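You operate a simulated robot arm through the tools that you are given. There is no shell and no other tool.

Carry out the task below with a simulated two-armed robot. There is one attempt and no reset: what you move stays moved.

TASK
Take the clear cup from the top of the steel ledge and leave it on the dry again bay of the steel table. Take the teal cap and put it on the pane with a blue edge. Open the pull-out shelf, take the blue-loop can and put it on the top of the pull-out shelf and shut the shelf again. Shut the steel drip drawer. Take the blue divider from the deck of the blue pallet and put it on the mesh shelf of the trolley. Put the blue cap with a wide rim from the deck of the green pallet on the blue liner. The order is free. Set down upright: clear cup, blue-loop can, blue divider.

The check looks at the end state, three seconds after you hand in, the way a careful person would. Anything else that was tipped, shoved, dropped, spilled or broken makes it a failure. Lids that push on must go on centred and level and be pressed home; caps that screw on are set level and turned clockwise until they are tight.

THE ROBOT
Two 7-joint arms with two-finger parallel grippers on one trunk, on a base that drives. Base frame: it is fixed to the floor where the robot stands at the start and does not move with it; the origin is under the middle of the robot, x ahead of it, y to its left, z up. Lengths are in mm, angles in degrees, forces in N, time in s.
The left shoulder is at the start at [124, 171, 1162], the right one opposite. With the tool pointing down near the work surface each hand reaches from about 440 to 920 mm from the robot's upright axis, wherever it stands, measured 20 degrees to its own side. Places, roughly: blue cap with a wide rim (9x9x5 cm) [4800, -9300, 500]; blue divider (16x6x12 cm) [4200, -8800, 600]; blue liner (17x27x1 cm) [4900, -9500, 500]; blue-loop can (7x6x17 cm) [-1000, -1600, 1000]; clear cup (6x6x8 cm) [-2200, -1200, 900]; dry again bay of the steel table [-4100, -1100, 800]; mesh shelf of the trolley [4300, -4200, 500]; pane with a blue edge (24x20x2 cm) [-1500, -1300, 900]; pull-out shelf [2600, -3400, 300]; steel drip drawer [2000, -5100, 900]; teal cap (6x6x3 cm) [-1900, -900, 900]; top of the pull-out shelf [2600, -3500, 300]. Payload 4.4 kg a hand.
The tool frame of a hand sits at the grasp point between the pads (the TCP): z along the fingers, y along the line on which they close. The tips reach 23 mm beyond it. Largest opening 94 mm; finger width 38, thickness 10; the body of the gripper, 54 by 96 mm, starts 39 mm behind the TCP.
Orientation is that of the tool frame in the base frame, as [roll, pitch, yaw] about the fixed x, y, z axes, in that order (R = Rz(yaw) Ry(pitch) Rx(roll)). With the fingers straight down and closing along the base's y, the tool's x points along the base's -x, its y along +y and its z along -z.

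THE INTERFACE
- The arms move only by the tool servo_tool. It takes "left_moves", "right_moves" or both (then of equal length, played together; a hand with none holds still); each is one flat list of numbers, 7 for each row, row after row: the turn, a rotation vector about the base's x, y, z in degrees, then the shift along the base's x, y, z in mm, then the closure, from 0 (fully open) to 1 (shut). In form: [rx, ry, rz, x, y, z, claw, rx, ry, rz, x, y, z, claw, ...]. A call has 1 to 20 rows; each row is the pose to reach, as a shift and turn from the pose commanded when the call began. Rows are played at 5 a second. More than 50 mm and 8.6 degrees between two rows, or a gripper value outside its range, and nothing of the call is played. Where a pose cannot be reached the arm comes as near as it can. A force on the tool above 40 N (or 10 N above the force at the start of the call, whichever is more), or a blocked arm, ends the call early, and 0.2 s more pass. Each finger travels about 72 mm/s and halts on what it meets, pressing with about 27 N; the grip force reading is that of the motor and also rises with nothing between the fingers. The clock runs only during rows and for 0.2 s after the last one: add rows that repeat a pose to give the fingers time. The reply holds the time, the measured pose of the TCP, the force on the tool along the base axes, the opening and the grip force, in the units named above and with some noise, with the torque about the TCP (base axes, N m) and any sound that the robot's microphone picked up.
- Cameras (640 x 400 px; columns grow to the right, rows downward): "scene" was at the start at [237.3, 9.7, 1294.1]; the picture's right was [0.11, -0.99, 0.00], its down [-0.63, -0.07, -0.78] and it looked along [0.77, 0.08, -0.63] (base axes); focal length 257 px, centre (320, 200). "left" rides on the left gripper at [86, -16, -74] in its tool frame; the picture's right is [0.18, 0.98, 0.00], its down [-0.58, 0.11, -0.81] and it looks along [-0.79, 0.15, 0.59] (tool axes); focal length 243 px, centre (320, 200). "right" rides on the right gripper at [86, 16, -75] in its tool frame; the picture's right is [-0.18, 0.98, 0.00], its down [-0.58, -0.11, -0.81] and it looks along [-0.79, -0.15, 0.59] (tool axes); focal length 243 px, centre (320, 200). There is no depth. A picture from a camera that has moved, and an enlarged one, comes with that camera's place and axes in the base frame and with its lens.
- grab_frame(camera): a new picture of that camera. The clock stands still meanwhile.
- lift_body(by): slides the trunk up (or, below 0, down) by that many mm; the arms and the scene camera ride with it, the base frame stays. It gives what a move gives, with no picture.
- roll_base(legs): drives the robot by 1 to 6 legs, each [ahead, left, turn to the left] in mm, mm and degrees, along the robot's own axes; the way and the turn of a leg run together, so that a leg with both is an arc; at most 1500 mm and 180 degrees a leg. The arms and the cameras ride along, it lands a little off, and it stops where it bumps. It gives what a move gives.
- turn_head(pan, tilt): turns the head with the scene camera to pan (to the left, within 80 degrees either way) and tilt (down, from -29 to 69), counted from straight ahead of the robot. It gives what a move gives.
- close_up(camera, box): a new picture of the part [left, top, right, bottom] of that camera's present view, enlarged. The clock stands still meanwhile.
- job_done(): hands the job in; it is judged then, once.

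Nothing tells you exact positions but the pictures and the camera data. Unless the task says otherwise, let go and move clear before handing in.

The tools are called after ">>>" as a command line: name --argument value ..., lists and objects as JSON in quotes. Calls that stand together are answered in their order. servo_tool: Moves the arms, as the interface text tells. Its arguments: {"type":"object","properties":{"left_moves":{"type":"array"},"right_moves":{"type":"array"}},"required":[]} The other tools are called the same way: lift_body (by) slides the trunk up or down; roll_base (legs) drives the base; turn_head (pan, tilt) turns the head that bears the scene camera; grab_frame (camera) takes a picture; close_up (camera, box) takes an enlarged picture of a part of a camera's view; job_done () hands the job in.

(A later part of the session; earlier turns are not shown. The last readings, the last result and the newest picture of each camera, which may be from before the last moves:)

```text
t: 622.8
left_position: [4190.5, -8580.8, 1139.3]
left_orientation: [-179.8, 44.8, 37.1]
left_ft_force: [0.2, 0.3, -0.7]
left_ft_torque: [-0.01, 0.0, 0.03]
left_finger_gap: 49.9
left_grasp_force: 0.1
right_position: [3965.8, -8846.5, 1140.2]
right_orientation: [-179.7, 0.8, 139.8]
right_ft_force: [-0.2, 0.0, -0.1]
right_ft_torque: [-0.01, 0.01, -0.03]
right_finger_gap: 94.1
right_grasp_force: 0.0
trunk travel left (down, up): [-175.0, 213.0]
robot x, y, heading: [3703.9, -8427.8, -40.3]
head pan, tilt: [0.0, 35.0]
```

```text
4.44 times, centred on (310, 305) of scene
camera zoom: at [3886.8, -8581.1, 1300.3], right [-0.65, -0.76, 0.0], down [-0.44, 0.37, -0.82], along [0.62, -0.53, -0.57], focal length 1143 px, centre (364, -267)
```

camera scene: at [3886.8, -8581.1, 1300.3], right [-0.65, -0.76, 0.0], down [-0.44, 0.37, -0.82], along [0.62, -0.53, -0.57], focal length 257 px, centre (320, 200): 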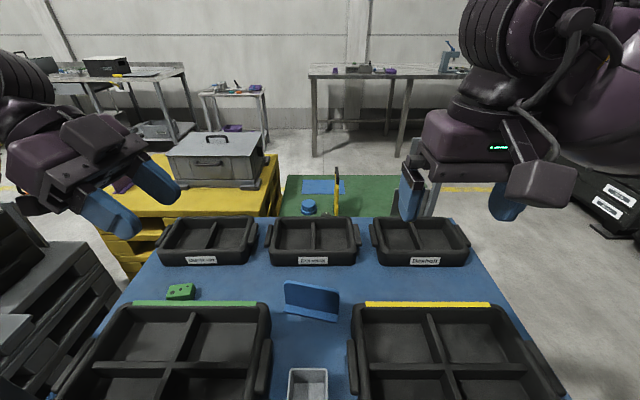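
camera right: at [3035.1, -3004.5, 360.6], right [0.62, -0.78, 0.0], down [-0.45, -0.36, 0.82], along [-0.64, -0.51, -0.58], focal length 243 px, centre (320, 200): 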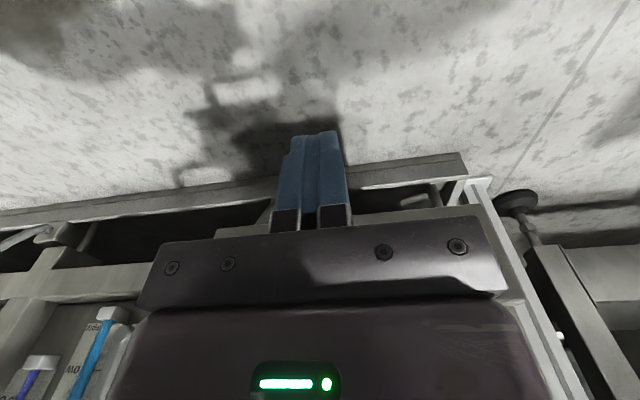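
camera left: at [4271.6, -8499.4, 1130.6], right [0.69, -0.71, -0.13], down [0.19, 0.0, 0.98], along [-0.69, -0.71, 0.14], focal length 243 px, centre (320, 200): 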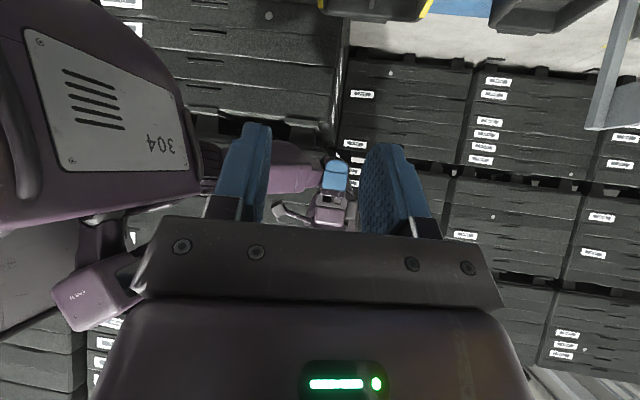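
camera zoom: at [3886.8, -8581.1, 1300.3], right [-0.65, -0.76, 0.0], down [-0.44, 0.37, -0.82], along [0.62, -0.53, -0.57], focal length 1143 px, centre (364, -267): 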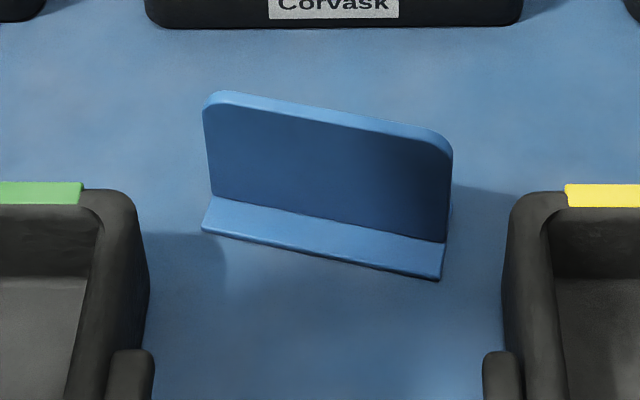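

Plate top is at z≈722 and the gripping point near its left top corner is at (679, 67). Moving the left hand above it.

>>> servo_tool --left_moves '[0, 0, 0, 12.2, -39.2, -20, 0.47, 0, 0, 0, 24.3, -78.4, -40, 0.47, 0, 0, 0, 36.5, -117.6, -60, 0.47, 0, 0, 0, 48.6, -156.8, -80, 0.47, 0, 0, 0, 60.8, -196, -100, 0.47, 0, 0, 0, 72.9, -235.2, -120, 0.47, 0, 0, 0, 72.9, -235.2, -165, 0.47, 0, 0, 0, 72.9, -235.2, -210, 0.47, 0, 0, 0, 72.9, -235.2, -255, 0.47, 0, 0, 0, 72.9, -235.2, -300, 0.47, 0, 0, 0, 72.9, -235.2, -340, 0.47, 0, 0, 0, 72.9, -235.2, -340, 0.47]'

>>> grab_frame --camera "scene"

>>> grab_frame --camera "left"

```text
t: 625.4
left_position: [4263.9, -8816.9, 798.4]
left_orientation: [-179.9, 44.7, 36.9]
left_ft_force: [-1.2, -0.2, -0.1]
left_ft_torque: [-0.02, 0.01, 0.01]
left_finger_gap: 49.9
left_grasp_force: 0.1
right_position: [3966.6, -8845.4, 1140.9]
right_orientation: [-179.7, 0.7, 139.7]
right_ft_force: [-0.6, 0.6, 0.5]
right_ft_torque: [-0.01, 0.04, -0.01]
right_finger_gap: 94.0
right_grasp_force: 0.1
trunk travel left (down, up): [-175.0, 213.0]
robot x, y, heading: [3706.1, -8423.6, -40.2]
head pan, tilt: [0.0, 35.0]
```

```text
taken
camera scene: at [3886.8, -8580.8, 1300.4], right [-0.65, -0.76, 0.0], down [-0.44, 0.37, -0.82], along [0.62, -0.53, -0.57], focal length 257 px, centre (320, 200)
```

scene: 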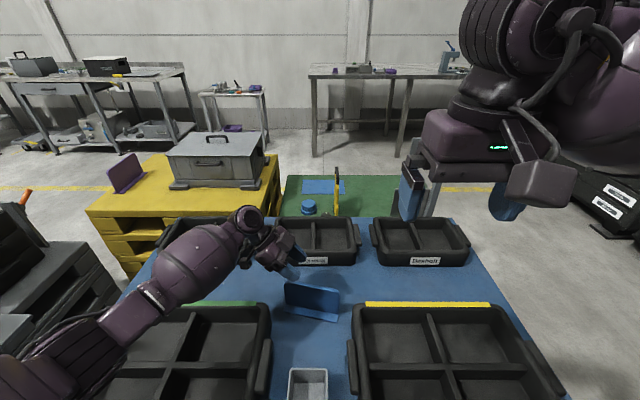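

```text
taken
camera left: at [4344.5, -8735.5, 791.2], right [0.69, -0.71, -0.13], down [0.19, 0.0, 0.98], along [-0.69, -0.71, 0.14], focal length 243 px, centre (320, 200)
```

left: 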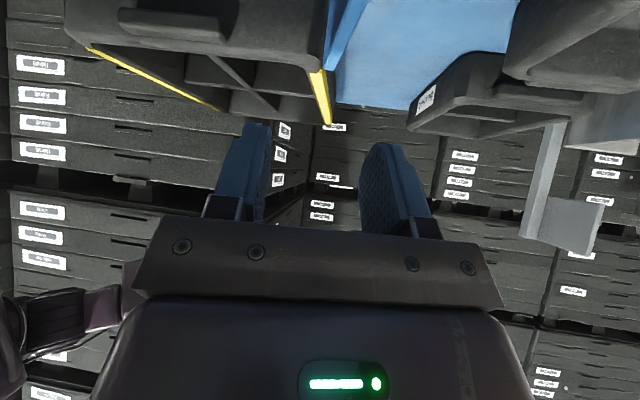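

Positioned above the plate's left corner. Descending to just above it and checking from the head camera.

>>> servo_tool --left_moves '[0, 0, 0, 0, 0, -25, 0.47, 0, 0, 0, 0, 0, -48, 0.47, 0, 0, 0, 0, 0, -48, 0.47]'

>>> close_up --camera "scene" --box '[220, 210, 370, 340]'

>>> grab_frame --camera "left"

```text
t: 626.2
left_position: [4264.2, -8816.0, 750.9]
left_orientation: [-179.9, 44.6, 37.0]
left_ft_force: [0.2, 0.2, -0.1]
left_ft_torque: [-0.03, -0.04, -0.01]
left_finger_gap: 49.8
left_grasp_force: 0.1
right_position: [3965.8, -8845.6, 1139.9]
right_orientation: [-179.7, 0.8, 139.7]
right_ft_force: [-0.7, 0.6, -0.5]
right_ft_torque: [0.0, 0.01, 0.02]
right_finger_gap: 94.2
right_grasp_force: 0.0
trunk travel left (down, up): [-175.0, 213.0]
robot x, y, heading: [3703.5, -8427.3, -40.2]
head pan, tilt: [0.0, 35.0]
```

```text
3.08 times, centred on (295, 275) of scene
camera zoom: at [3887.0, -8580.9, 1300.3], right [-0.65, -0.76, 0.0], down [-0.44, 0.37, -0.82], along [0.62, -0.53, -0.57], focal length 792 px, centre (397, -31)
```

zoom: 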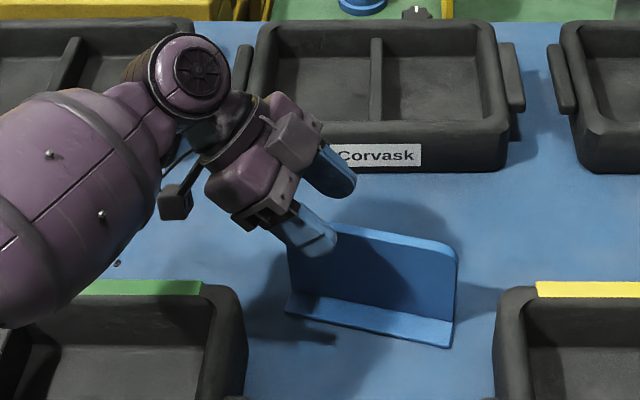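

```text
taken
camera left: at [4344.8, -8734.3, 742.9], right [0.69, -0.71, -0.13], down [0.19, 0.0, 0.98], along [-0.69, -0.71, 0.14], focal length 243 px, centre (320, 200)
```

left: 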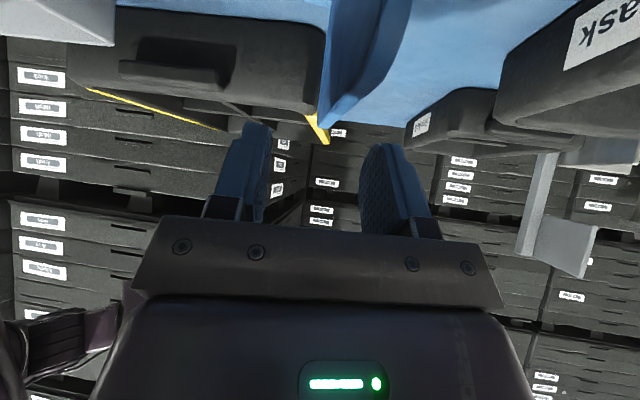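

The plate sits between the fingers (perhaps a few mm forward). I'll nudge forward 7 mm, lower to grip height and close.

>>> servo_tool --left_moves '[0, 0, 0, 4.3, -5.6, -15, 0.47, 0, 0, 0, 4.3, -5.6, -35, 0.47, 0, 0, 0, 4.3, -5.6, -55, 0.47, 0, 0, 0, 4.3, -5.6, -62, 0.47, 0, 0, 0, 4.3, -5.6, -62, 0.47]'

>>> close_up --camera "scene" --box '[220, 210, 370, 340]'

>>> grab_frame --camera "left"

```text
t: 627.4
left_position: [4267.7, -8821.5, 687.9]
left_orientation: [-179.9, 44.7, 36.9]
left_ft_force: [0.0, -0.2, 0.3]
left_ft_torque: [-0.02, -0.01, 0.01]
left_finger_gap: 49.8
left_grasp_force: 0.2
right_position: [3965.7, -8846.6, 1140.1]
right_orientation: [-179.8, 0.8, 139.7]
right_ft_force: [0.1, -0.8, 0.6]
right_ft_torque: [0.02, 0.02, 0.01]
right_finger_gap: 94.2
right_grasp_force: 0.1
trunk travel left (down, up): [-175.0, 213.0]
robot x, y, heading: [3707.2, -8425.3, -40.4]
head pan, tilt: [0.0, 35.0]
```

```text
3.08 times, centred on (295, 275) of scene
camera zoom: at [3887.1, -8581.0, 1300.3], right [-0.65, -0.76, 0.0], down [-0.44, 0.37, -0.82], along [0.62, -0.53, -0.57], focal length 792 px, centre (397, -31)
```

zoom: 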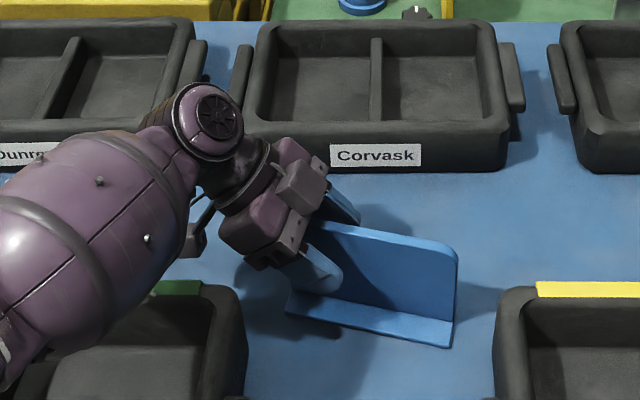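

```text
taken
camera left: at [4348.2, -8739.9, 680.5], right [0.69, -0.71, -0.13], down [0.19, 0.0, 0.98], along [-0.69, -0.71, 0.14], focal length 243 px, centre (320, 200)
```

left: 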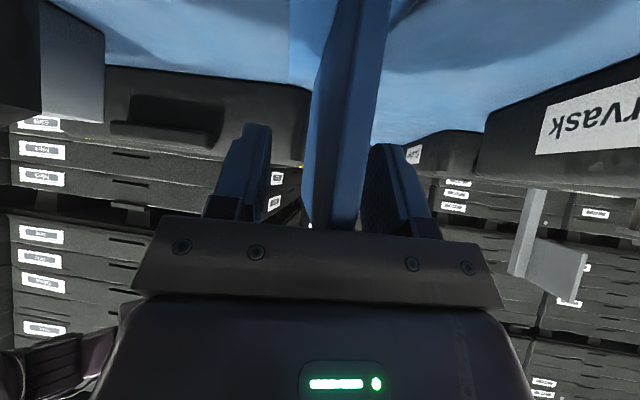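

The plate is between the fingers, closer to the rear one. Shifting 6 mm forward and closing.

>>> servo_tool --left_moves '[0, 0, 0, 3.6, -4.8, 0, 0.47, 0, 0, 0, 3.6, -4.8, 0, 0.6, 0, 0, 0, 3.6, -4.8, 0, 0.75, 0, 0, 0, 3.6, -4.8, 0, 0.9, 0, 0, 0, 3.6, -4.8, 0, 1, 0, 0, 0, 3.6, -4.8, 0, 1, 0, 0, 0, 3.6, -4.8, 0, 1]'

>>> grab_frame --camera "left"

```text
t: 629.0
left_position: [4270.8, -8825.4, 687.5]
left_orientation: [-179.8, 44.5, 37.1]
left_ft_force: [1.0, 0.0, 0.2]
left_ft_torque: [0.06, -0.08, 0.0]
left_finger_gap: 9.9
left_grasp_force: 26.4
right_position: [3966.0, -8846.2, 1140.1]
right_orientation: [-179.7, 0.7, 139.7]
right_ft_force: [-0.7, -0.5, 0.4]
right_ft_torque: [-0.04, 0.0, 0.01]
right_finger_gap: 93.9
right_grasp_force: 0.1
trunk travel left (down, up): [-175.0, 213.0]
robot x, y, heading: [3702.3, -8426.6, -40.3]
head pan, tilt: [0.0, 35.0]
```

```text
taken
camera left: at [4352.1, -8744.6, 680.0], right [0.69, -0.71, -0.13], down [0.19, 0.0, 0.98], along [-0.69, -0.71, 0.14], focal length 243 px, centre (320, 200)
```

left: 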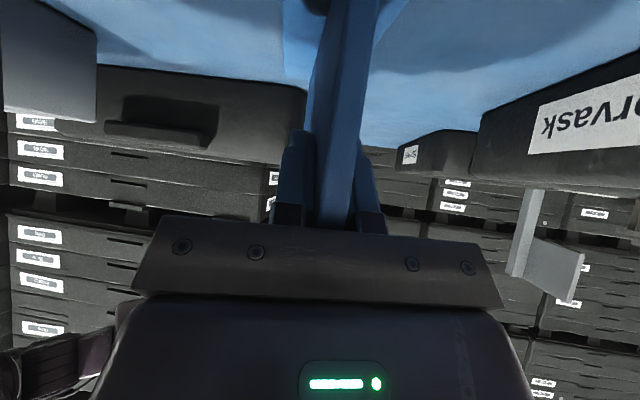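

Gripped (9.9 mm plate). Lifting straight up and checking that it stays level.

>>> servo_tool --left_moves '[0, 0, 0, 0, 0, 15, 1, 0, 0, 0, 0, 0, 45, 1, 0, 0, 0, 0, 0, 90, 1, 0, 0, 0, 0, 0, 135, 1, 0, 0, 0, 0, 0, 180, 1, 0, 0, 0, 0, 0, 225, 1, 0, 0, 0, 0, 0, 270, 1, 0, 0, 0, 0, 0, 270, 1]'

>>> grab_frame --camera "scene"

>>> grab_frame --camera "left"

```text
t: 630.8
left_position: [4270.9, -8826.5, 957.3]
left_orientation: [-179.7, 44.6, 36.9]
left_ft_force: [-0.3, 0.3, -1.7]
left_ft_torque: [0.01, -0.04, -0.03]
left_finger_gap: 9.7
left_grasp_force: 27.1
right_position: [3967.2, -8847.0, 1139.7]
right_orientation: [-179.7, 0.7, 139.8]
right_ft_force: [-0.4, 0.6, -0.4]
right_ft_torque: [0.02, 0.01, 0.02]
right_finger_gap: 93.9
right_grasp_force: 0.1
trunk travel left (down, up): [-175.0, 213.0]
robot x, y, heading: [3706.1, -8424.7, -40.2]
head pan, tilt: [0.0, 35.0]
```

```text
taken
camera scene: at [3887.7, -8581.4, 1299.9], right [-0.65, -0.76, 0.0], down [-0.44, 0.37, -0.82], along [0.62, -0.53, -0.57], focal length 257 px, centre (320, 200)
```

scene: 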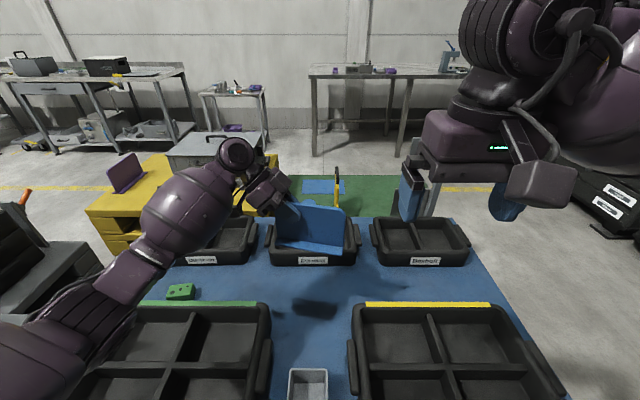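

```text
taken
camera left: at [4352.6, -8744.7, 949.6], right [0.69, -0.71, -0.13], down [0.19, 0.0, 0.98], along [-0.69, -0.71, 0.14], focal length 243 px, centre (320, 200)
```

left: 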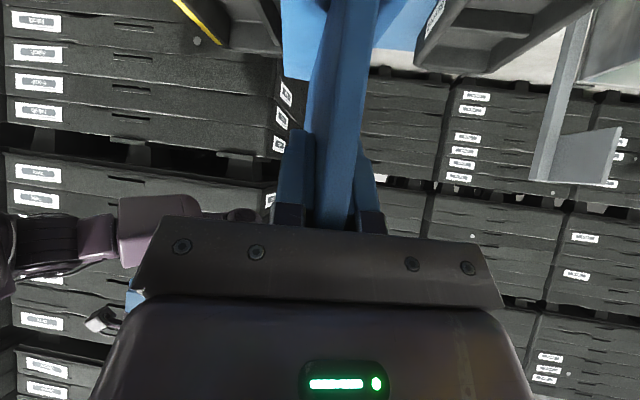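

The divider is held level. I'll bring it back toward me, then turn the hand so the plate points forward (ready for insertion), before driving to the trolley.

>>> servo_tool --left_moves '[0, 0, 0, 0, 0, 35, 1, 0, 0, 0, -8, 25, 70, 1, 0, 0, 0, -20, 60, 100, 1, 0, 0, 0, -33, 95, 125, 1, 0, 0, 0, -45, 130, 140, 1, 0, 0, 0, -58, 165, 145, 1, 0, 0, 0, -70, 195, 148, 1, 0, 0, 0, -81, 213.4, 150, 1, 0, 0, 0, -81, 213.4, 150, 1]'

>>> servo_tool --left_moves '[0, 0, 8.2, 0, 0, 0, 1, 0, 0, 16.4, 0, 0, 0, 1, 0, 0, 24.6, 0, 0, 0, 1, 0, 0, 32.8, 0, 0, 0, 1, 0, 0, 41, 0, 0, 0, 1, 0, 0, 49.2, 0, 0, 0, 1, 0, 0, 57.4, 0, 0, 0, 1, 0, 0, 65.6, 0, 0, 0, 1, 0, 0, 73.8, 0, 0, 0, 1, 0, 0, 82, 0, 0, 0, 1, 0, 0, 90.2, 0, 0, 0, 1, 0, 0, 98.4, 0, 0, 0, 1, 0, 0, 103, 0, 0, 0, 1, 0, 0, 103, 0, 0, 0, 1]'

>>> grab_frame --camera "scene"

>>> grab_frame --camera "left"

```text
t: 632.8
left_position: [4189.5, -8613.0, 1109.2]
left_orientation: [-179.7, 44.8, 37.1]
left_ft_force: [-0.2, 0.2, -1.1]
left_ft_torque: [0.03, -0.02, -0.01]
left_finger_gap: 9.7
left_grasp_force: 28.0
right_position: [3966.6, -8846.3, 1139.6]
right_orientation: [-179.7, 0.7, 139.8]
right_ft_force: [0.4, 0.3, 0.3]
right_ft_torque: [0.01, 0.03, -0.01]
right_finger_gap: 94.0
right_grasp_force: 0.0
trunk travel left (down, up): [-175.0, 213.0]
robot x, y, heading: [3704.0, -8422.0, -40.1]
head pan, tilt: [0.0, 35.0]
```

```text
t: 635.8
left_position: [4213.5, -8643.2, 1115.5]
left_orientation: [-179.8, 44.6, 140.1]
left_ft_force: [-0.7, -0.1, -0.8]
left_ft_torque: [0.04, 0.05, -0.01]
left_finger_gap: 9.7
left_grasp_force: 27.5
left hand out of reach, approached as far as the arm can: row 7, 8, 9, 10, 11, 12, 13, 14
right_position: [3966.6, -8846.8, 1139.7]
right_orientation: [-179.7, 0.9, 139.8]
right_ft_force: [0.0, 0.6, 0.0]
right_ft_torque: [0.01, 0.02, 0.04]
right_finger_gap: 94.1
right_grasp_force: 0.0
trunk travel left (down, up): [-175.0, 213.0]
robot x, y, heading: [3703.8, -8425.6, -40.4]
head pan, tilt: [0.0, 35.0]
```

```text
taken
camera scene: at [3887.4, -8581.1, 1300.1], right [-0.65, -0.76, 0.0], down [-0.44, 0.37, -0.82], along [0.62, -0.53, -0.57], focal length 257 px, centre (320, 200)
```

scene: 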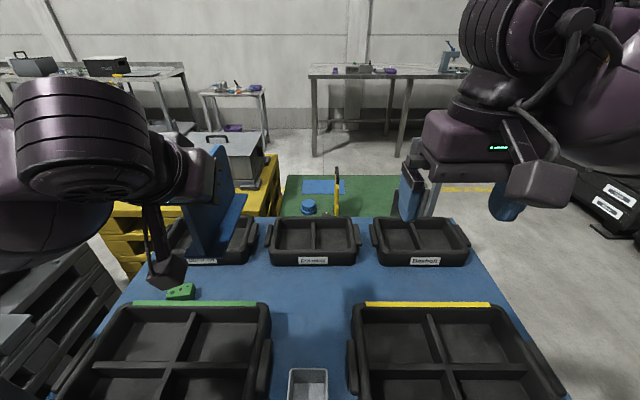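

```text
taken
camera left: at [4115.4, -8582.5, 1107.0], right [0.53, 0.84, -0.13], down [-0.04, 0.18, 0.98], along [0.85, -0.52, 0.14], focal length 243 px, centre (320, 200)
```

left: 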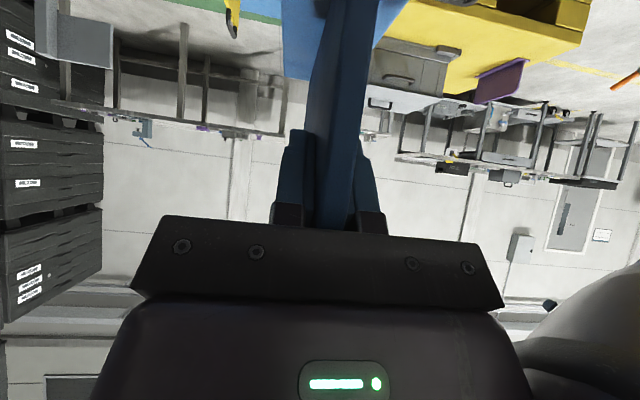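

Divider is in a carry pose with its plate pointing forward. Now driving back: reverse from the pallet, sidestep, turn to face along the gap.

>>> roll_base --legs '[[-820, 0, 0], [0, 620, 0], [0, 0, 90]]'

>>> turn_head --pan 0 --tilt 20

>>> grab_frame --camera "scene"

```text
t: 649.5
left_position: [3706.9, -6916.1, 1114.9]
left_orientation: [-179.8, 44.7, -130.5]
left_ft_force: [0.4, 0.8, -0.6]
left_ft_torque: [-0.06, 0.02, -0.01]
left_finger_gap: 9.8
left_grasp_force: 26.9
right_position: [3907.8, -7165.3, 1140.4]
right_orientation: [-179.7, 0.8, -130.9]
right_ft_force: [-0.1, -0.1, 0.1]
right_ft_torque: [-0.01, 0.0, 0.01]
right_finger_gap: 93.8
right_grasp_force: 0.1
trunk travel left (down, up): [-175.0, 213.0]
robot x, y, heading: [3482.6, -7422.5, 49.0]
head pan, tilt: [0.0, 35.0]
```

```text
t: 650.2
left_position: [3706.4, -6916.6, 1115.9]
left_orientation: [-179.9, 44.5, -130.7]
left_ft_force: [0.4, 0.1, -1.7]
left_ft_torque: [-0.02, 0.05, -0.02]
left_finger_gap: 9.8
left_grasp_force: 26.9
right_position: [3908.3, -7166.2, 1139.3]
right_orientation: [-179.8, 0.8, -130.9]
right_ft_force: [0.9, -0.7, -0.2]
right_ft_torque: [0.02, -0.02, 0.0]
right_finger_gap: 94.0
right_grasp_force: 0.1
trunk travel left (down, up): [-175.0, 213.0]
robot x, y, heading: [3484.2, -7426.0, 48.7]
head pan, tilt: [0.0, 20.0]
```

```text
taken
camera scene: at [3644.6, -7236.7, 1324.0], right [0.76, -0.66, 0.0], down [-0.22, -0.26, -0.94], along [0.62, 0.71, -0.34], focal length 257 px, centre (320, 200)
```

scene: 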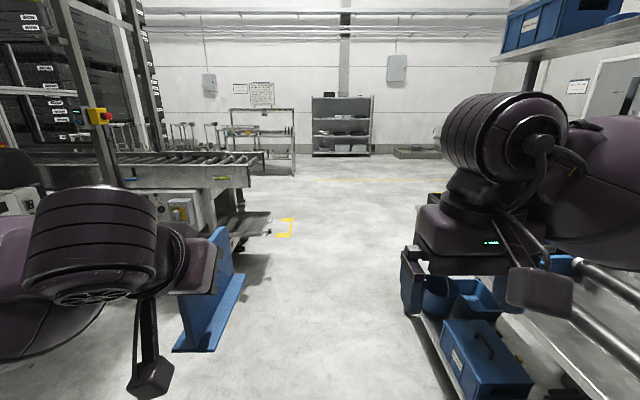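

Aligned with the gap. Driving forward through it to the corridor.

>>> roll_base --legs '[[1400, 0, 0.9], [1400, 0, 0], [1050, 0, 0]]'

>>> turn_head --pan 60 --tilt 25

>>> grab_frame --camera "scene"

```text
t: 668.8
left_position: [6168.6, -3980.9, 1116.4]
left_orientation: [-179.8, 44.6, -129.4]
left_ft_force: [0.1, -0.1, -1.1]
left_ft_torque: [-0.04, 0.04, -0.02]
left_finger_gap: 9.8
left_grasp_force: 27.0
right_position: [6374.8, -4226.9, 1139.2]
right_orientation: [-179.7, 0.9, -129.8]
right_ft_force: [-0.3, -0.5, 0.1]
right_ft_torque: [0.01, -0.03, -0.01]
right_finger_gap: 93.9
right_grasp_force: 0.0
trunk travel left (down, up): [-175.0, 213.0]
robot x, y, heading: [5955.8, -4492.8, 50.2]
head pan, tilt: [0.0, 20.0]
```

```text
t: 670.0
left_position: [6168.6, -3981.4, 1115.3]
left_orientation: [-179.8, 44.6, -129.3]
left_ft_force: [0.1, 0.5, -0.9]
left_ft_torque: [-0.02, 0.06, 0.01]
left_finger_gap: 9.9
left_grasp_force: 26.7
right_position: [6374.8, -4226.7, 1139.7]
right_orientation: [-179.8, 0.8, -129.7]
right_ft_force: [-0.1, -0.4, 0.0]
right_ft_torque: [-0.02, -0.01, 0.02]
right_finger_gap: 94.4
right_grasp_force: 0.0
trunk travel left (down, up): [-175.0, 213.0]
robot x, y, heading: [5958.6, -4493.9, 50.1]
head pan, tilt: [60.0, 25.0]
```

```text
taken
camera scene: at [6021.7, -4288.5, 1316.0], right [0.94, 0.34, 0.0], down [0.15, -0.4, -0.91], along [-0.31, 0.85, -0.42], focal length 257 px, centre (320, 200)
```

scene: 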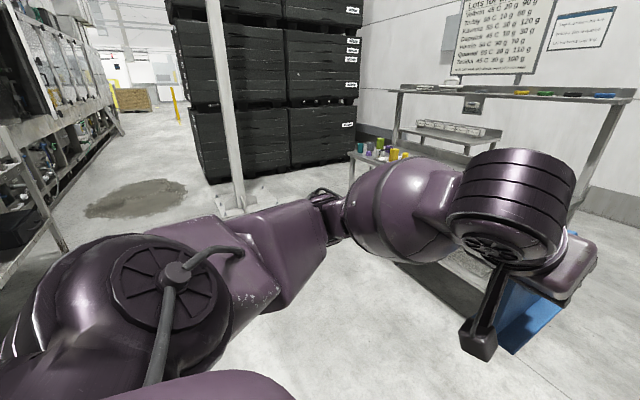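

At the corridor end. I'll turn left, drive alongside the trolley keeping well clear, and turn to face it.

>>> roll_base --legs '[[0, 0, 90], [700, -260, 0], [850, 0, 0]]'

>>> turn_head --pan 75 --tilt 30

>>> grab_frame --camera "scene"

>>> turn_head --pan -60 --tilt 20

>>> grab_frame --camera "scene"

```text
t: 682.0
left_position: [4459.0, -3055.7, 1114.8]
left_orientation: [-179.8, 44.6, -40.9]
left_ft_force: [0.9, 0.8, -1.5]
left_ft_torque: [-0.05, -0.03, 0.01]
left_finger_gap: 9.8
left_grasp_force: 26.8
right_position: [4709.6, -2857.0, 1139.2]
right_orientation: [-179.8, 0.8, -41.2]
right_ft_force: [0.1, -0.1, 0.0]
right_ft_torque: [-0.03, 0.01, 0.0]
right_finger_gap: 93.9
right_grasp_force: 0.1
trunk travel left (down, up): [-175.0, 213.0]
robot x, y, heading: [4964.9, -3282.5, 138.9]
head pan, tilt: [60.0, 25.0]
```

```text
t: 682.7
left_position: [4459.4, -3056.7, 1115.7]
left_orientation: [-179.7, 44.6, -40.9]
left_ft_force: [-0.5, -0.5, -2.2]
left_ft_torque: [-0.07, -0.04, -0.01]
left_finger_gap: 9.8
left_grasp_force: 27.2
right_position: [4709.2, -2858.0, 1140.4]
right_orientation: [-179.6, 0.7, -41.2]
right_ft_force: [-0.2, 0.1, -0.6]
right_ft_torque: [-0.01, -0.02, 0.01]
right_finger_gap: 94.0
right_grasp_force: 0.1
trunk travel left (down, up): [-175.0, 213.0]
robot x, y, heading: [4965.1, -3281.6, 138.6]
head pan, tilt: [75.0, 30.0]
```

```text
taken
camera scene: at [4774.0, -3231.6, 1308.0], right [-0.55, 0.83, 0.0], down [0.42, 0.28, -0.87], along [-0.72, -0.48, -0.5], focal length 257 px, centre (320, 200)
```

scene: 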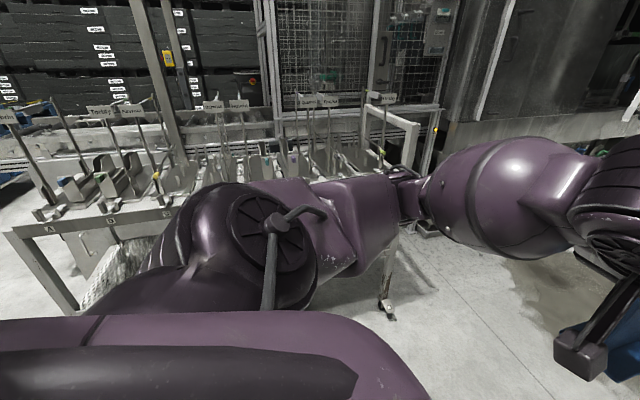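

```text
t: 684.9
left_position: [4458.8, -3057.8, 1115.8]
left_orientation: [-179.8, 44.6, -41.0]
left_ft_force: [0.1, 0.1, -1.3]
left_ft_torque: [-0.03, -0.07, 0.01]
left_finger_gap: 10.0
left_grasp_force: 27.1
right_position: [4708.5, -2858.7, 1139.9]
right_orientation: [-179.7, 0.8, -41.2]
right_ft_force: [0.0, -0.4, 0.6]
right_ft_torque: [0.01, 0.02, -0.01]
right_finger_gap: 93.8
right_grasp_force: 0.1
trunk travel left (down, up): [-175.0, 213.0]
robot x, y, heading: [4964.4, -3277.9, 138.5]
head pan, tilt: [-60.0, 20.0]
```

```text
taken
camera scene: at [4867.3, -3090.0, 1324.1], right [0.98, -0.19, 0.0], down [-0.07, -0.34, -0.94], along [0.18, 0.92, -0.34], focal length 257 px, centre (320, 200)
```

scene: 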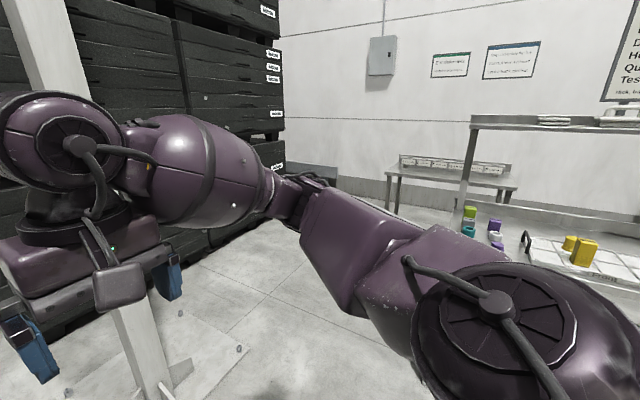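

There's room to turn. Facing the trolley now.

>>> roll_base --legs '[[0, 0, 91]]'

>>> turn_head --pan 0 --tilt 35

>>> grab_frame --camera "scene"

>>> turn_head --pan 25 --tilt 35

>>> grab_frame --camera "scene"

```text
t: 689.2
left_position: [4754.4, -3793.9, 1115.5]
left_orientation: [-179.8, 44.7, 50.8]
left_ft_force: [-1.1, 0.3, -1.5]
left_ft_torque: [0.04, -0.02, -0.02]
left_finger_gap: 10.0
left_grasp_force: 27.5
right_position: [4547.1, -3550.8, 1141.3]
right_orientation: [-179.6, 0.8, 50.5]
right_ft_force: [-0.2, -0.4, -0.8]
right_ft_torque: [0.0, -0.02, 0.02]
right_finger_gap: 94.2
right_grasp_force: 0.1
trunk travel left (down, up): [-175.0, 213.0]
robot x, y, heading: [4966.3, -3283.2, -129.3]
head pan, tilt: [-60.0, 20.0]
```

```text
t: 690.5
left_position: [4753.5, -3793.2, 1116.3]
left_orientation: [-179.8, 44.7, 50.8]
left_ft_force: [0.3, -0.2, -1.5]
left_ft_torque: [0.08, -0.02, -0.01]
left_finger_gap: 9.9
left_grasp_force: 27.2
right_position: [4547.8, -3549.6, 1139.4]
right_orientation: [-179.7, 0.8, 50.4]
right_ft_force: [0.2, 0.2, 0.2]
right_ft_torque: [-0.03, 0.02, 0.04]
right_finger_gap: 93.9
right_grasp_force: 0.1
trunk travel left (down, up): [-175.0, 213.0]
robot x, y, heading: [4964.3, -3282.0, -129.6]
head pan, tilt: [0.0, 35.0]
```

```text
taken
camera scene: at [4810.5, -3467.8, 1300.2], right [-0.77, 0.64, 0.0], down [0.37, 0.44, -0.82], along [-0.52, -0.63, -0.57], focal length 257 px, centre (320, 200)
```

scene: 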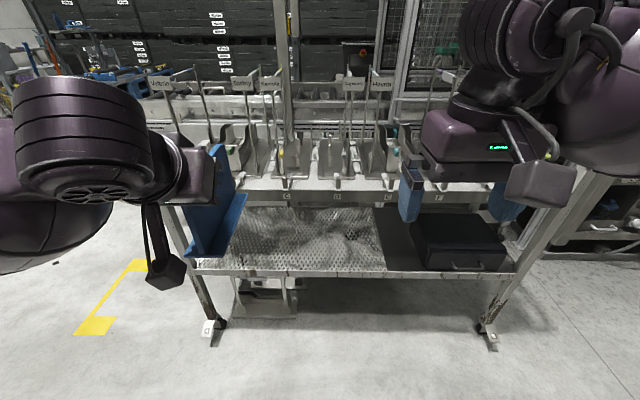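

```text
t: 691.4
left_position: [4754.1, -3794.2, 1115.1]
left_orientation: [-179.8, 44.7, 50.9]
left_ft_force: [0.3, 0.3, -1.3]
left_ft_torque: [0.06, -0.03, -0.01]
left_finger_gap: 9.6
left_grasp_force: 26.7
right_position: [4547.3, -3549.7, 1139.4]
right_orientation: [-179.8, 0.8, 50.4]
right_ft_force: [0.1, 0.0, -0.2]
right_ft_torque: [0.01, 0.03, -0.02]
right_finger_gap: 93.9
right_grasp_force: 0.1
trunk travel left (down, up): [-175.0, 213.0]
robot x, y, heading: [4964.4, -3282.1, -129.7]
head pan, tilt: [25.0, 35.0]
```

```text
taken
camera scene: at [4844.5, -3485.2, 1300.2], right [-0.97, 0.25, 0.0], down [0.14, 0.56, -0.82], along [-0.21, -0.79, -0.57], focal length 257 px, centre (320, 200)
```

scene: 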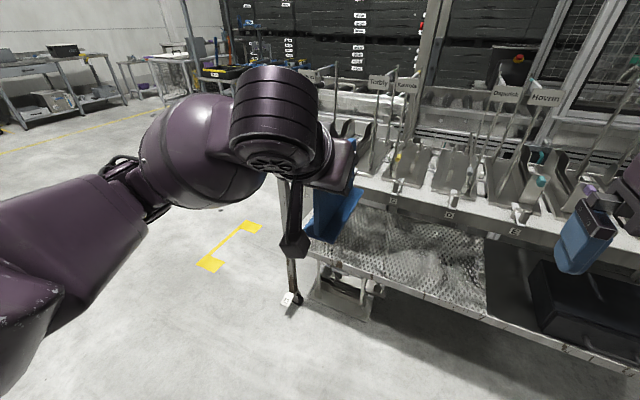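

Now I see the trolley well: the mesh shelf is the left part of the lower shelf, reaching ~90 mm further out than the top deck. I'll extend the left hand and lower the divider to just above shelf height, still in front of it.

>>> servo_tool --left_moves '[0, 0, 0, -25.5, -30.8, 0, 1, 0, 0, 0, -51, -61.5, 0, 1, 0, 0, 0, -76.6, -92.3, 0, 1, 0, 0, 0, -102.2, -123.1, 0, 1, 0, 0, 0, -102.2, -123.1, -44, 1, 0, 0, 0, -102.2, -123.1, -88, 1, 0, 0, 0, -102.2, -123.1, -132, 1, 0, 0, 0, -102.2, -123.1, -176, 1, 0, 0, 0, -102.2, -123.1, -220, 1, 0, 0, 0, -102.2, -123.1, -264, 1, 0, 0, 0, -102.2, -123.1, -264, 1]'

>>> turn_head --pan 10 --tilt 40

>>> grab_frame --camera "scene"

```text
t: 693.8
left_position: [4652.2, -3917.3, 851.1]
left_orientation: [-179.8, 44.7, 50.8]
left_ft_force: [-0.3, 0.3, -1.2]
left_ft_torque: [0.03, -0.03, 0.01]
left_finger_gap: 9.7
left_grasp_force: 26.6
right_position: [4548.1, -3550.4, 1139.4]
right_orientation: [-179.7, 0.8, 50.4]
right_ft_force: [0.1, -0.1, -1.2]
right_ft_torque: [0.02, 0.04, 0.01]
right_finger_gap: 93.8
right_grasp_force: 0.1
trunk travel left (down, up): [-175.0, 213.0]
robot x, y, heading: [4967.7, -3283.2, -129.5]
head pan, tilt: [25.0, 35.0]
```

```text
t: 694.6
left_position: [4651.1, -3918.7, 850.9]
left_orientation: [-179.8, 44.5, 50.7]
left_ft_force: [-1.1, -0.6, 0.0]
left_ft_torque: [0.01, -0.04, -0.05]
left_finger_gap: 9.7
left_grasp_force: 27.3
right_position: [4546.8, -3551.3, 1139.9]
right_orientation: [-179.6, 0.8, 50.4]
right_ft_force: [-0.1, -0.1, 0.2]
right_ft_torque: [-0.02, 0.01, 0.01]
right_finger_gap: 94.2
right_grasp_force: 0.0
trunk travel left (down, up): [-175.0, 213.0]
robot x, y, heading: [4966.7, -3280.4, -129.5]
head pan, tilt: [10.0, 40.0]
```

```text
taken
camera scene: at [4824.8, -3473.9, 1292.7], right [-0.87, 0.49, 0.0], down [0.32, 0.56, -0.77], along [-0.38, -0.67, -0.64], focal length 257 px, centre (320, 200)
```

scene: 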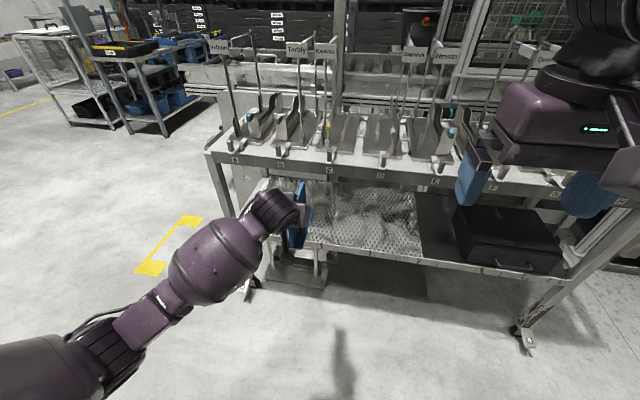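

On track. Continuing to lower to about z=590.

>>> servo_tool --left_moves '[0, 0, 0, 0, 0, -40, 1, 0, 0, 0, 0, 0, -80, 1, 0, 0, 0, 0, 0, -120, 1, 0, 0, 0, 0, 0, -160, 1, 0, 0, 0, 0, 0, -200, 1, 0, 0, 0, 0, 0, -240, 1, 0, 0, 0, 0, 0, -258, 1, 0, 0, 0, 0, 0, -258, 1]'

>>> grab_frame --camera "scene"

>>> grab_frame --camera "left"

```text
t: 696.4
left_position: [4651.9, -3918.5, 592.2]
left_orientation: [-179.7, 44.6, 50.8]
left_ft_force: [0.6, 0.4, -2.7]
left_ft_torque: [0.05, -0.05, -0.01]
left_finger_gap: 9.7
left_grasp_force: 26.7
right_position: [4547.7, -3549.3, 1140.1]
right_orientation: [-179.7, 0.9, 50.4]
right_ft_force: [0.3, 0.1, -1.1]
right_ft_torque: [0.0, 0.01, -0.01]
right_finger_gap: 93.9
right_grasp_force: 0.1
trunk travel left (down, up): [-175.0, 213.0]
robot x, y, heading: [4967.0, -3282.3, -129.7]
head pan, tilt: [10.0, 40.0]
```

```text
taken
camera scene: at [4824.8, -3473.8, 1292.7], right [-0.87, 0.49, 0.0], down [0.32, 0.56, -0.77], along [-0.38, -0.67, -0.64], focal length 257 px, centre (320, 200)
```

scene: 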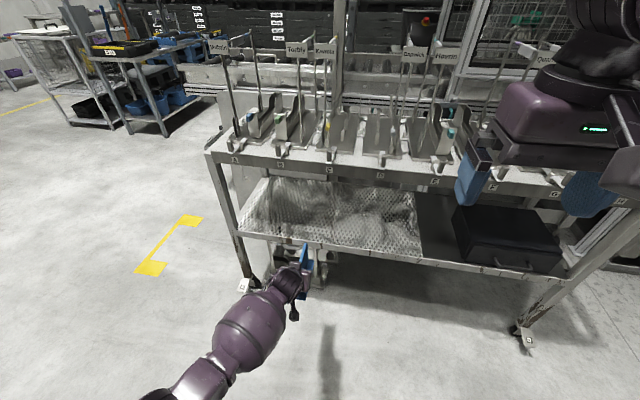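

```text
taken
camera left: at [4711.6, -3819.5, 584.8], right [0.84, -0.52, -0.13], down [0.18, 0.05, 0.98], along [-0.51, -0.85, 0.14], focal length 243 px, centre (320, 200)
```

left: 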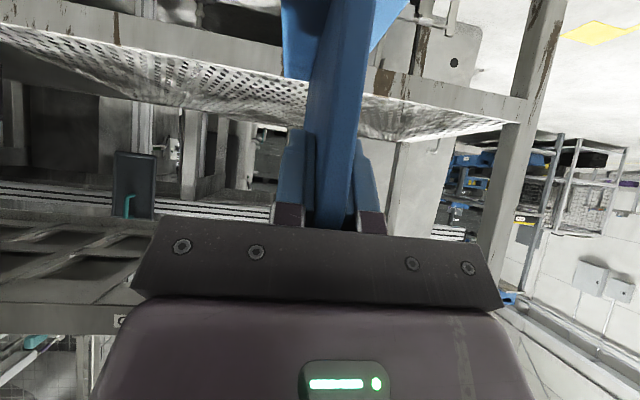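

The divider's bottom is ~25 mm above the shelf's front rail. Driving forward to bring it over the mesh, first 180 mm.

>>> roll_base --legs '[[180, 0, -0.7]]'

>>> grab_frame --camera "left"

>>> turn_head --pan 10 --tilt 50

>>> grab_frame --camera "scene"

```text
t: 697.9
left_position: [4530.9, -4052.9, 591.4]
left_orientation: [-179.8, 44.7, 50.1]
left_ft_force: [0.3, -0.3, -1.4]
left_ft_torque: [0.06, -0.01, 0.04]
left_finger_gap: 9.8
left_grasp_force: 27.2
right_position: [4429.2, -3683.6, 1139.6]
right_orientation: [-179.7, 0.7, 49.8]
right_ft_force: [-0.1, -0.2, 0.4]
right_ft_torque: [0.02, -0.03, -0.01]
right_finger_gap: 93.9
right_grasp_force: 0.1
trunk travel left (down, up): [-175.0, 213.0]
robot x, y, heading: [4849.0, -3422.2, -130.3]
head pan, tilt: [10.0, 40.0]
```

```text
taken
camera left: at [4590.0, -3954.1, 584.3], right [0.84, -0.53, -0.13], down [0.18, 0.04, 0.98], along [-0.52, -0.85, 0.13], focal length 243 px, centre (320, 200)
```

left: 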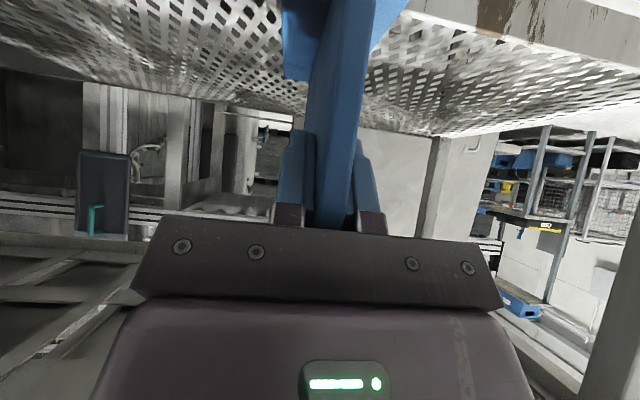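

```text
t: 698.6
left_position: [4529.5, -4050.6, 593.1]
left_orientation: [-179.8, 44.6, 50.1]
left_ft_force: [0.1, -0.2, -1.2]
left_ft_torque: [0.05, -0.02, -0.01]
left_finger_gap: 9.9
left_grasp_force: 27.2
right_position: [4429.0, -3682.2, 1139.9]
right_orientation: [-179.7, 0.8, 49.8]
right_ft_force: [-0.2, 0.4, -0.3]
right_ft_torque: [0.06, -0.02, 0.02]
right_finger_gap: 94.4
right_grasp_force: 0.1
trunk travel left (down, up): [-175.0, 213.0]
robot x, y, heading: [4849.7, -3420.4, -130.5]
head pan, tilt: [10.0, 50.0]
```

```text
taken
camera scene: at [4711.3, -3603.0, 1278.5], right [-0.86, 0.5, 0.0], down [0.39, 0.66, -0.64], along [-0.32, -0.56, -0.77], focal length 257 px, centre (320, 200)
```

scene: 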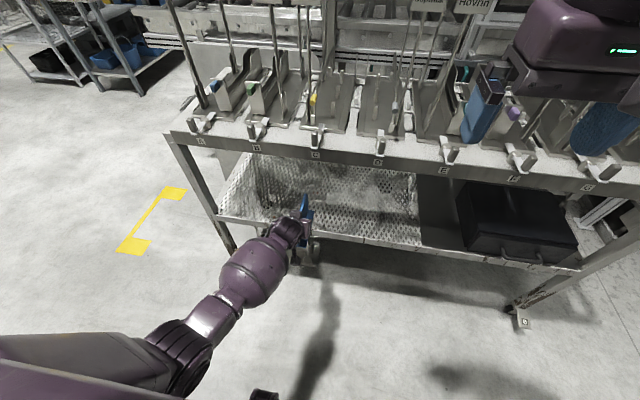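

Over the front edge and clear. Driving another 100 mm in.

>>> roll_base --legs '[[100, 0, 0]]'

>>> close_up --camera "scene" --box '[200, 120, 440, 290]'

>>> grab_frame --camera "left"

```text
t: 699.7
left_position: [4466.0, -4127.0, 591.8]
left_orientation: [-179.7, 44.5, 50.2]
left_ft_force: [-0.5, -0.4, -1.4]
left_ft_torque: [0.06, -0.05, -0.03]
left_finger_gap: 9.9
left_grasp_force: 27.4
right_position: [4364.0, -3758.5, 1140.6]
right_orientation: [-179.7, 0.7, 49.8]
right_ft_force: [-0.3, -0.2, 0.0]
right_ft_torque: [0.01, -0.02, -0.02]
right_finger_gap: 94.0
right_grasp_force: 0.1
trunk travel left (down, up): [-175.0, 213.0]
robot x, y, heading: [4788.8, -3494.8, -130.1]
head pan, tilt: [10.0, 50.0]
```

```text
2.35 times, centred on (320, 205) of scene
camera zoom: at [4647.1, -3678.8, 1278.3], right [-0.86, 0.5, 0.0], down [0.39, 0.66, -0.64], along [-0.32, -0.55, -0.77], focal length 605 px, centre (320, 188)
```

zoom: 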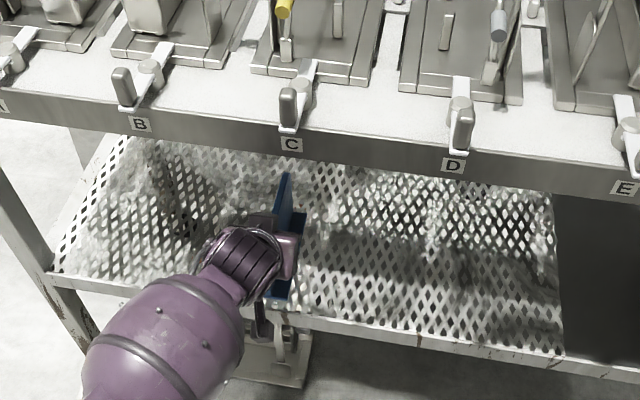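

```text
taken
camera left: at [4526.6, -4029.4, 584.2], right [0.84, -0.53, -0.13], down [0.18, 0.04, 0.98], along [-0.52, -0.85, 0.13], focal length 243 px, centre (320, 200)
```

left: 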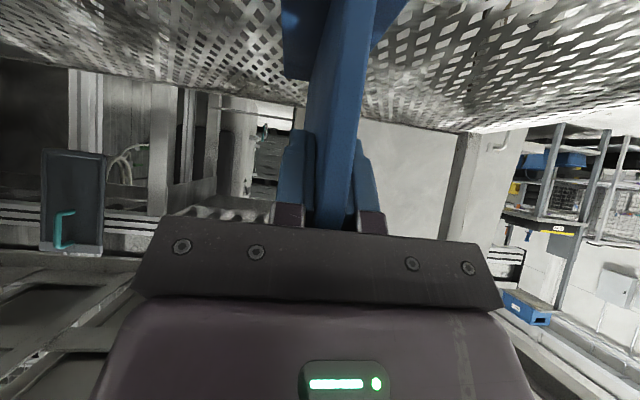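

The divider is over the mesh; I'll go 40 mm further in so its foot sits well inside the rail, then lower.

>>> roll_base --legs '[[40, 0, 0]]'

>>> servo_tool --left_moves '[0, 0, 0, 0, 0, -8, 1, 0, 0, 0, 0, 0, -14, 1, 0, 0, 0, 0, 0, -14, 1]'

>>> servo_tool --left_moves '[0, 0, 0, 0, 0, -3, 1, 0, 0, 0, 0, 0, -3, 1]'

>>> servo_tool --left_moves '[0, 0, 0, 0, 0, -3, 1, 0, 0, 0, 0, 0, -3, 1]'

```text
t: 700.6
left_position: [4439.9, -4156.5, 593.0]
left_orientation: [-179.8, 44.5, 50.1]
left_ft_force: [0.2, -0.7, -2.0]
left_ft_torque: [0.08, -0.03, 0.02]
left_finger_gap: 10.1
left_grasp_force: 26.7
right_position: [4339.6, -3789.3, 1139.4]
right_orientation: [-179.6, 0.7, 49.8]
right_ft_force: [-0.7, 0.6, -1.0]
right_ft_torque: [0.06, 0.0, -0.01]
right_finger_gap: 93.8
right_grasp_force: 0.1
trunk travel left (down, up): [-175.0, 213.0]
robot x, y, heading: [4760.9, -3526.9, -130.6]
head pan, tilt: [10.0, 50.0]
```

```text
t: 701.4
left_position: [4440.5, -4155.9, 579.7]
left_orientation: [-179.8, 44.7, 50.3]
left_ft_force: [0.1, 1.0, -1.4]
left_ft_torque: [0.02, -0.04, 0.0]
left_finger_gap: 9.7
left_grasp_force: 27.4
right_position: [4339.7, -3788.0, 1139.4]
right_orientation: [-179.7, 0.8, 49.8]
right_ft_force: [0.2, -0.3, -0.9]
right_ft_torque: [0.0, 0.02, 0.05]
right_finger_gap: 93.9
right_grasp_force: 0.1
trunk travel left (down, up): [-175.0, 213.0]
robot x, y, heading: [4762.8, -3525.1, -130.6]
head pan, tilt: [10.0, 50.0]
```

```text
t: 702.0
left_position: [4441.8, -4157.5, 576.4]
left_orientation: [-179.8, 44.6, 50.2]
left_ft_force: [-0.2, 0.4, -1.7]
left_ft_torque: [0.01, -0.02, -0.02]
left_finger_gap: 9.8
left_grasp_force: 27.7
right_position: [4339.8, -3789.3, 1140.0]
right_orientation: [-179.6, 0.8, 49.8]
right_ft_force: [0.3, 0.4, -0.2]
right_ft_torque: [-0.01, -0.02, 0.01]
right_finger_gap: 94.0
right_grasp_force: 0.0
trunk travel left (down, up): [-175.0, 213.0]
robot x, y, heading: [4759.9, -3524.4, -130.2]
head pan, tilt: [10.0, 50.0]
```

```text
t: 702.6
left_position: [4441.9, -4157.2, 572.5]
left_orientation: [-179.8, 44.6, 50.1]
left_ft_force: [-1.7, 0.1, -1.8]
left_ft_torque: [0.05, -0.04, 0.01]
left_finger_gap: 10.0
left_grasp_force: 27.0
right_position: [4339.6, -3787.9, 1140.0]
right_orientation: [-179.7, 0.8, 49.9]
right_ft_force: [0.5, 0.3, -0.5]
right_ft_torque: [0.01, 0.02, -0.04]
right_finger_gap: 93.9
right_grasp_force: 0.2
trunk travel left (down, up): [-175.0, 213.0]
robot x, y, heading: [4760.3, -3525.1, -130.5]
head pan, tilt: [10.0, 50.0]
```

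>>> servo_tool --left_moves '[0, 0, 0, 0, 0, -4, 1, 0, 0, 0, 0, 0, -4, 1]'

>>> servo_tool --left_moves '[0, 0, 0, 0, 0, -4, 1, 0, 0, 0, 0, 0, -4, 1]'

>>> close_up --camera "scene" --box '[200, 120, 440, 290]'

>>> grab_frame --camera "left"

```text
t: 703.2
left_position: [4440.8, -4156.7, 568.3]
left_orientation: [-179.7, 44.6, 50.2]
left_ft_force: [-0.1, -0.1, -1.1]
left_ft_torque: [0.02, -0.05, 0.01]
left_finger_gap: 9.9
left_grasp_force: 26.6
right_position: [4339.7, -3787.9, 1139.4]
right_orientation: [-179.6, 0.9, 49.7]
right_ft_force: [0.5, -0.1, 0.2]
right_ft_torque: [-0.01, -0.01, -0.02]
right_finger_gap: 94.2
right_grasp_force: 0.0
trunk travel left (down, up): [-175.0, 213.0]
robot x, y, heading: [4759.8, -3525.8, -130.1]
head pan, tilt: [10.0, 50.0]
```

```text
t: 703.8
left_position: [4439.6, -4156.0, 564.7]
left_orientation: [-179.8, 44.5, 50.1]
left_ft_force: [0.5, 0.6, -1.4]
left_ft_torque: [0.06, -0.05, -0.02]
left_finger_gap: 9.9
left_grasp_force: 27.2
right_position: [4340.0, -3789.0, 1139.7]
right_orientation: [-179.8, 0.8, 49.7]
right_ft_force: [0.3, -0.3, -0.5]
right_ft_torque: [-0.03, 0.02, -0.02]
right_finger_gap: 93.9
right_grasp_force: 0.1
trunk travel left (down, up): [-175.0, 213.0]
robot x, y, heading: [4758.7, -3525.2, -130.2]
head pan, tilt: [10.0, 50.0]
```

```text
2.35 times, centred on (320, 205) of scene
camera zoom: at [4622.0, -3708.6, 1278.5], right [-0.86, 0.5, 0.0], down [0.39, 0.66, -0.64], along [-0.32, -0.56, -0.77], focal length 605 px, centre (320, 188)
```

zoom: 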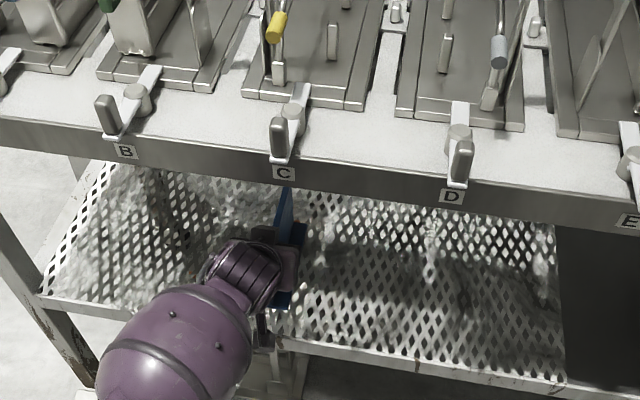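

```text
taken
camera left: at [4501.2, -4059.5, 556.7], right [0.84, -0.53, -0.13], down [0.18, 0.04, 0.98], along [-0.52, -0.85, 0.13], focal length 243 px, centre (320, 200)
```

left: 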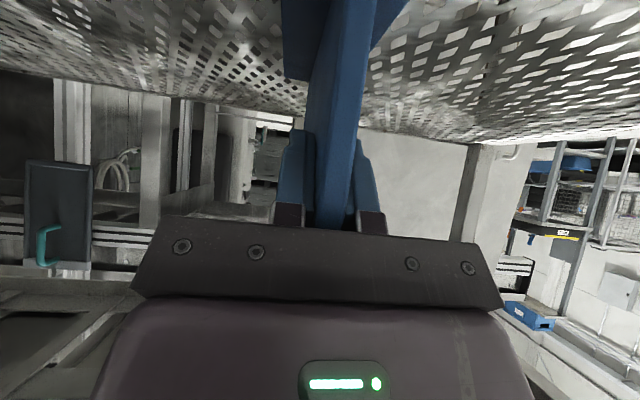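

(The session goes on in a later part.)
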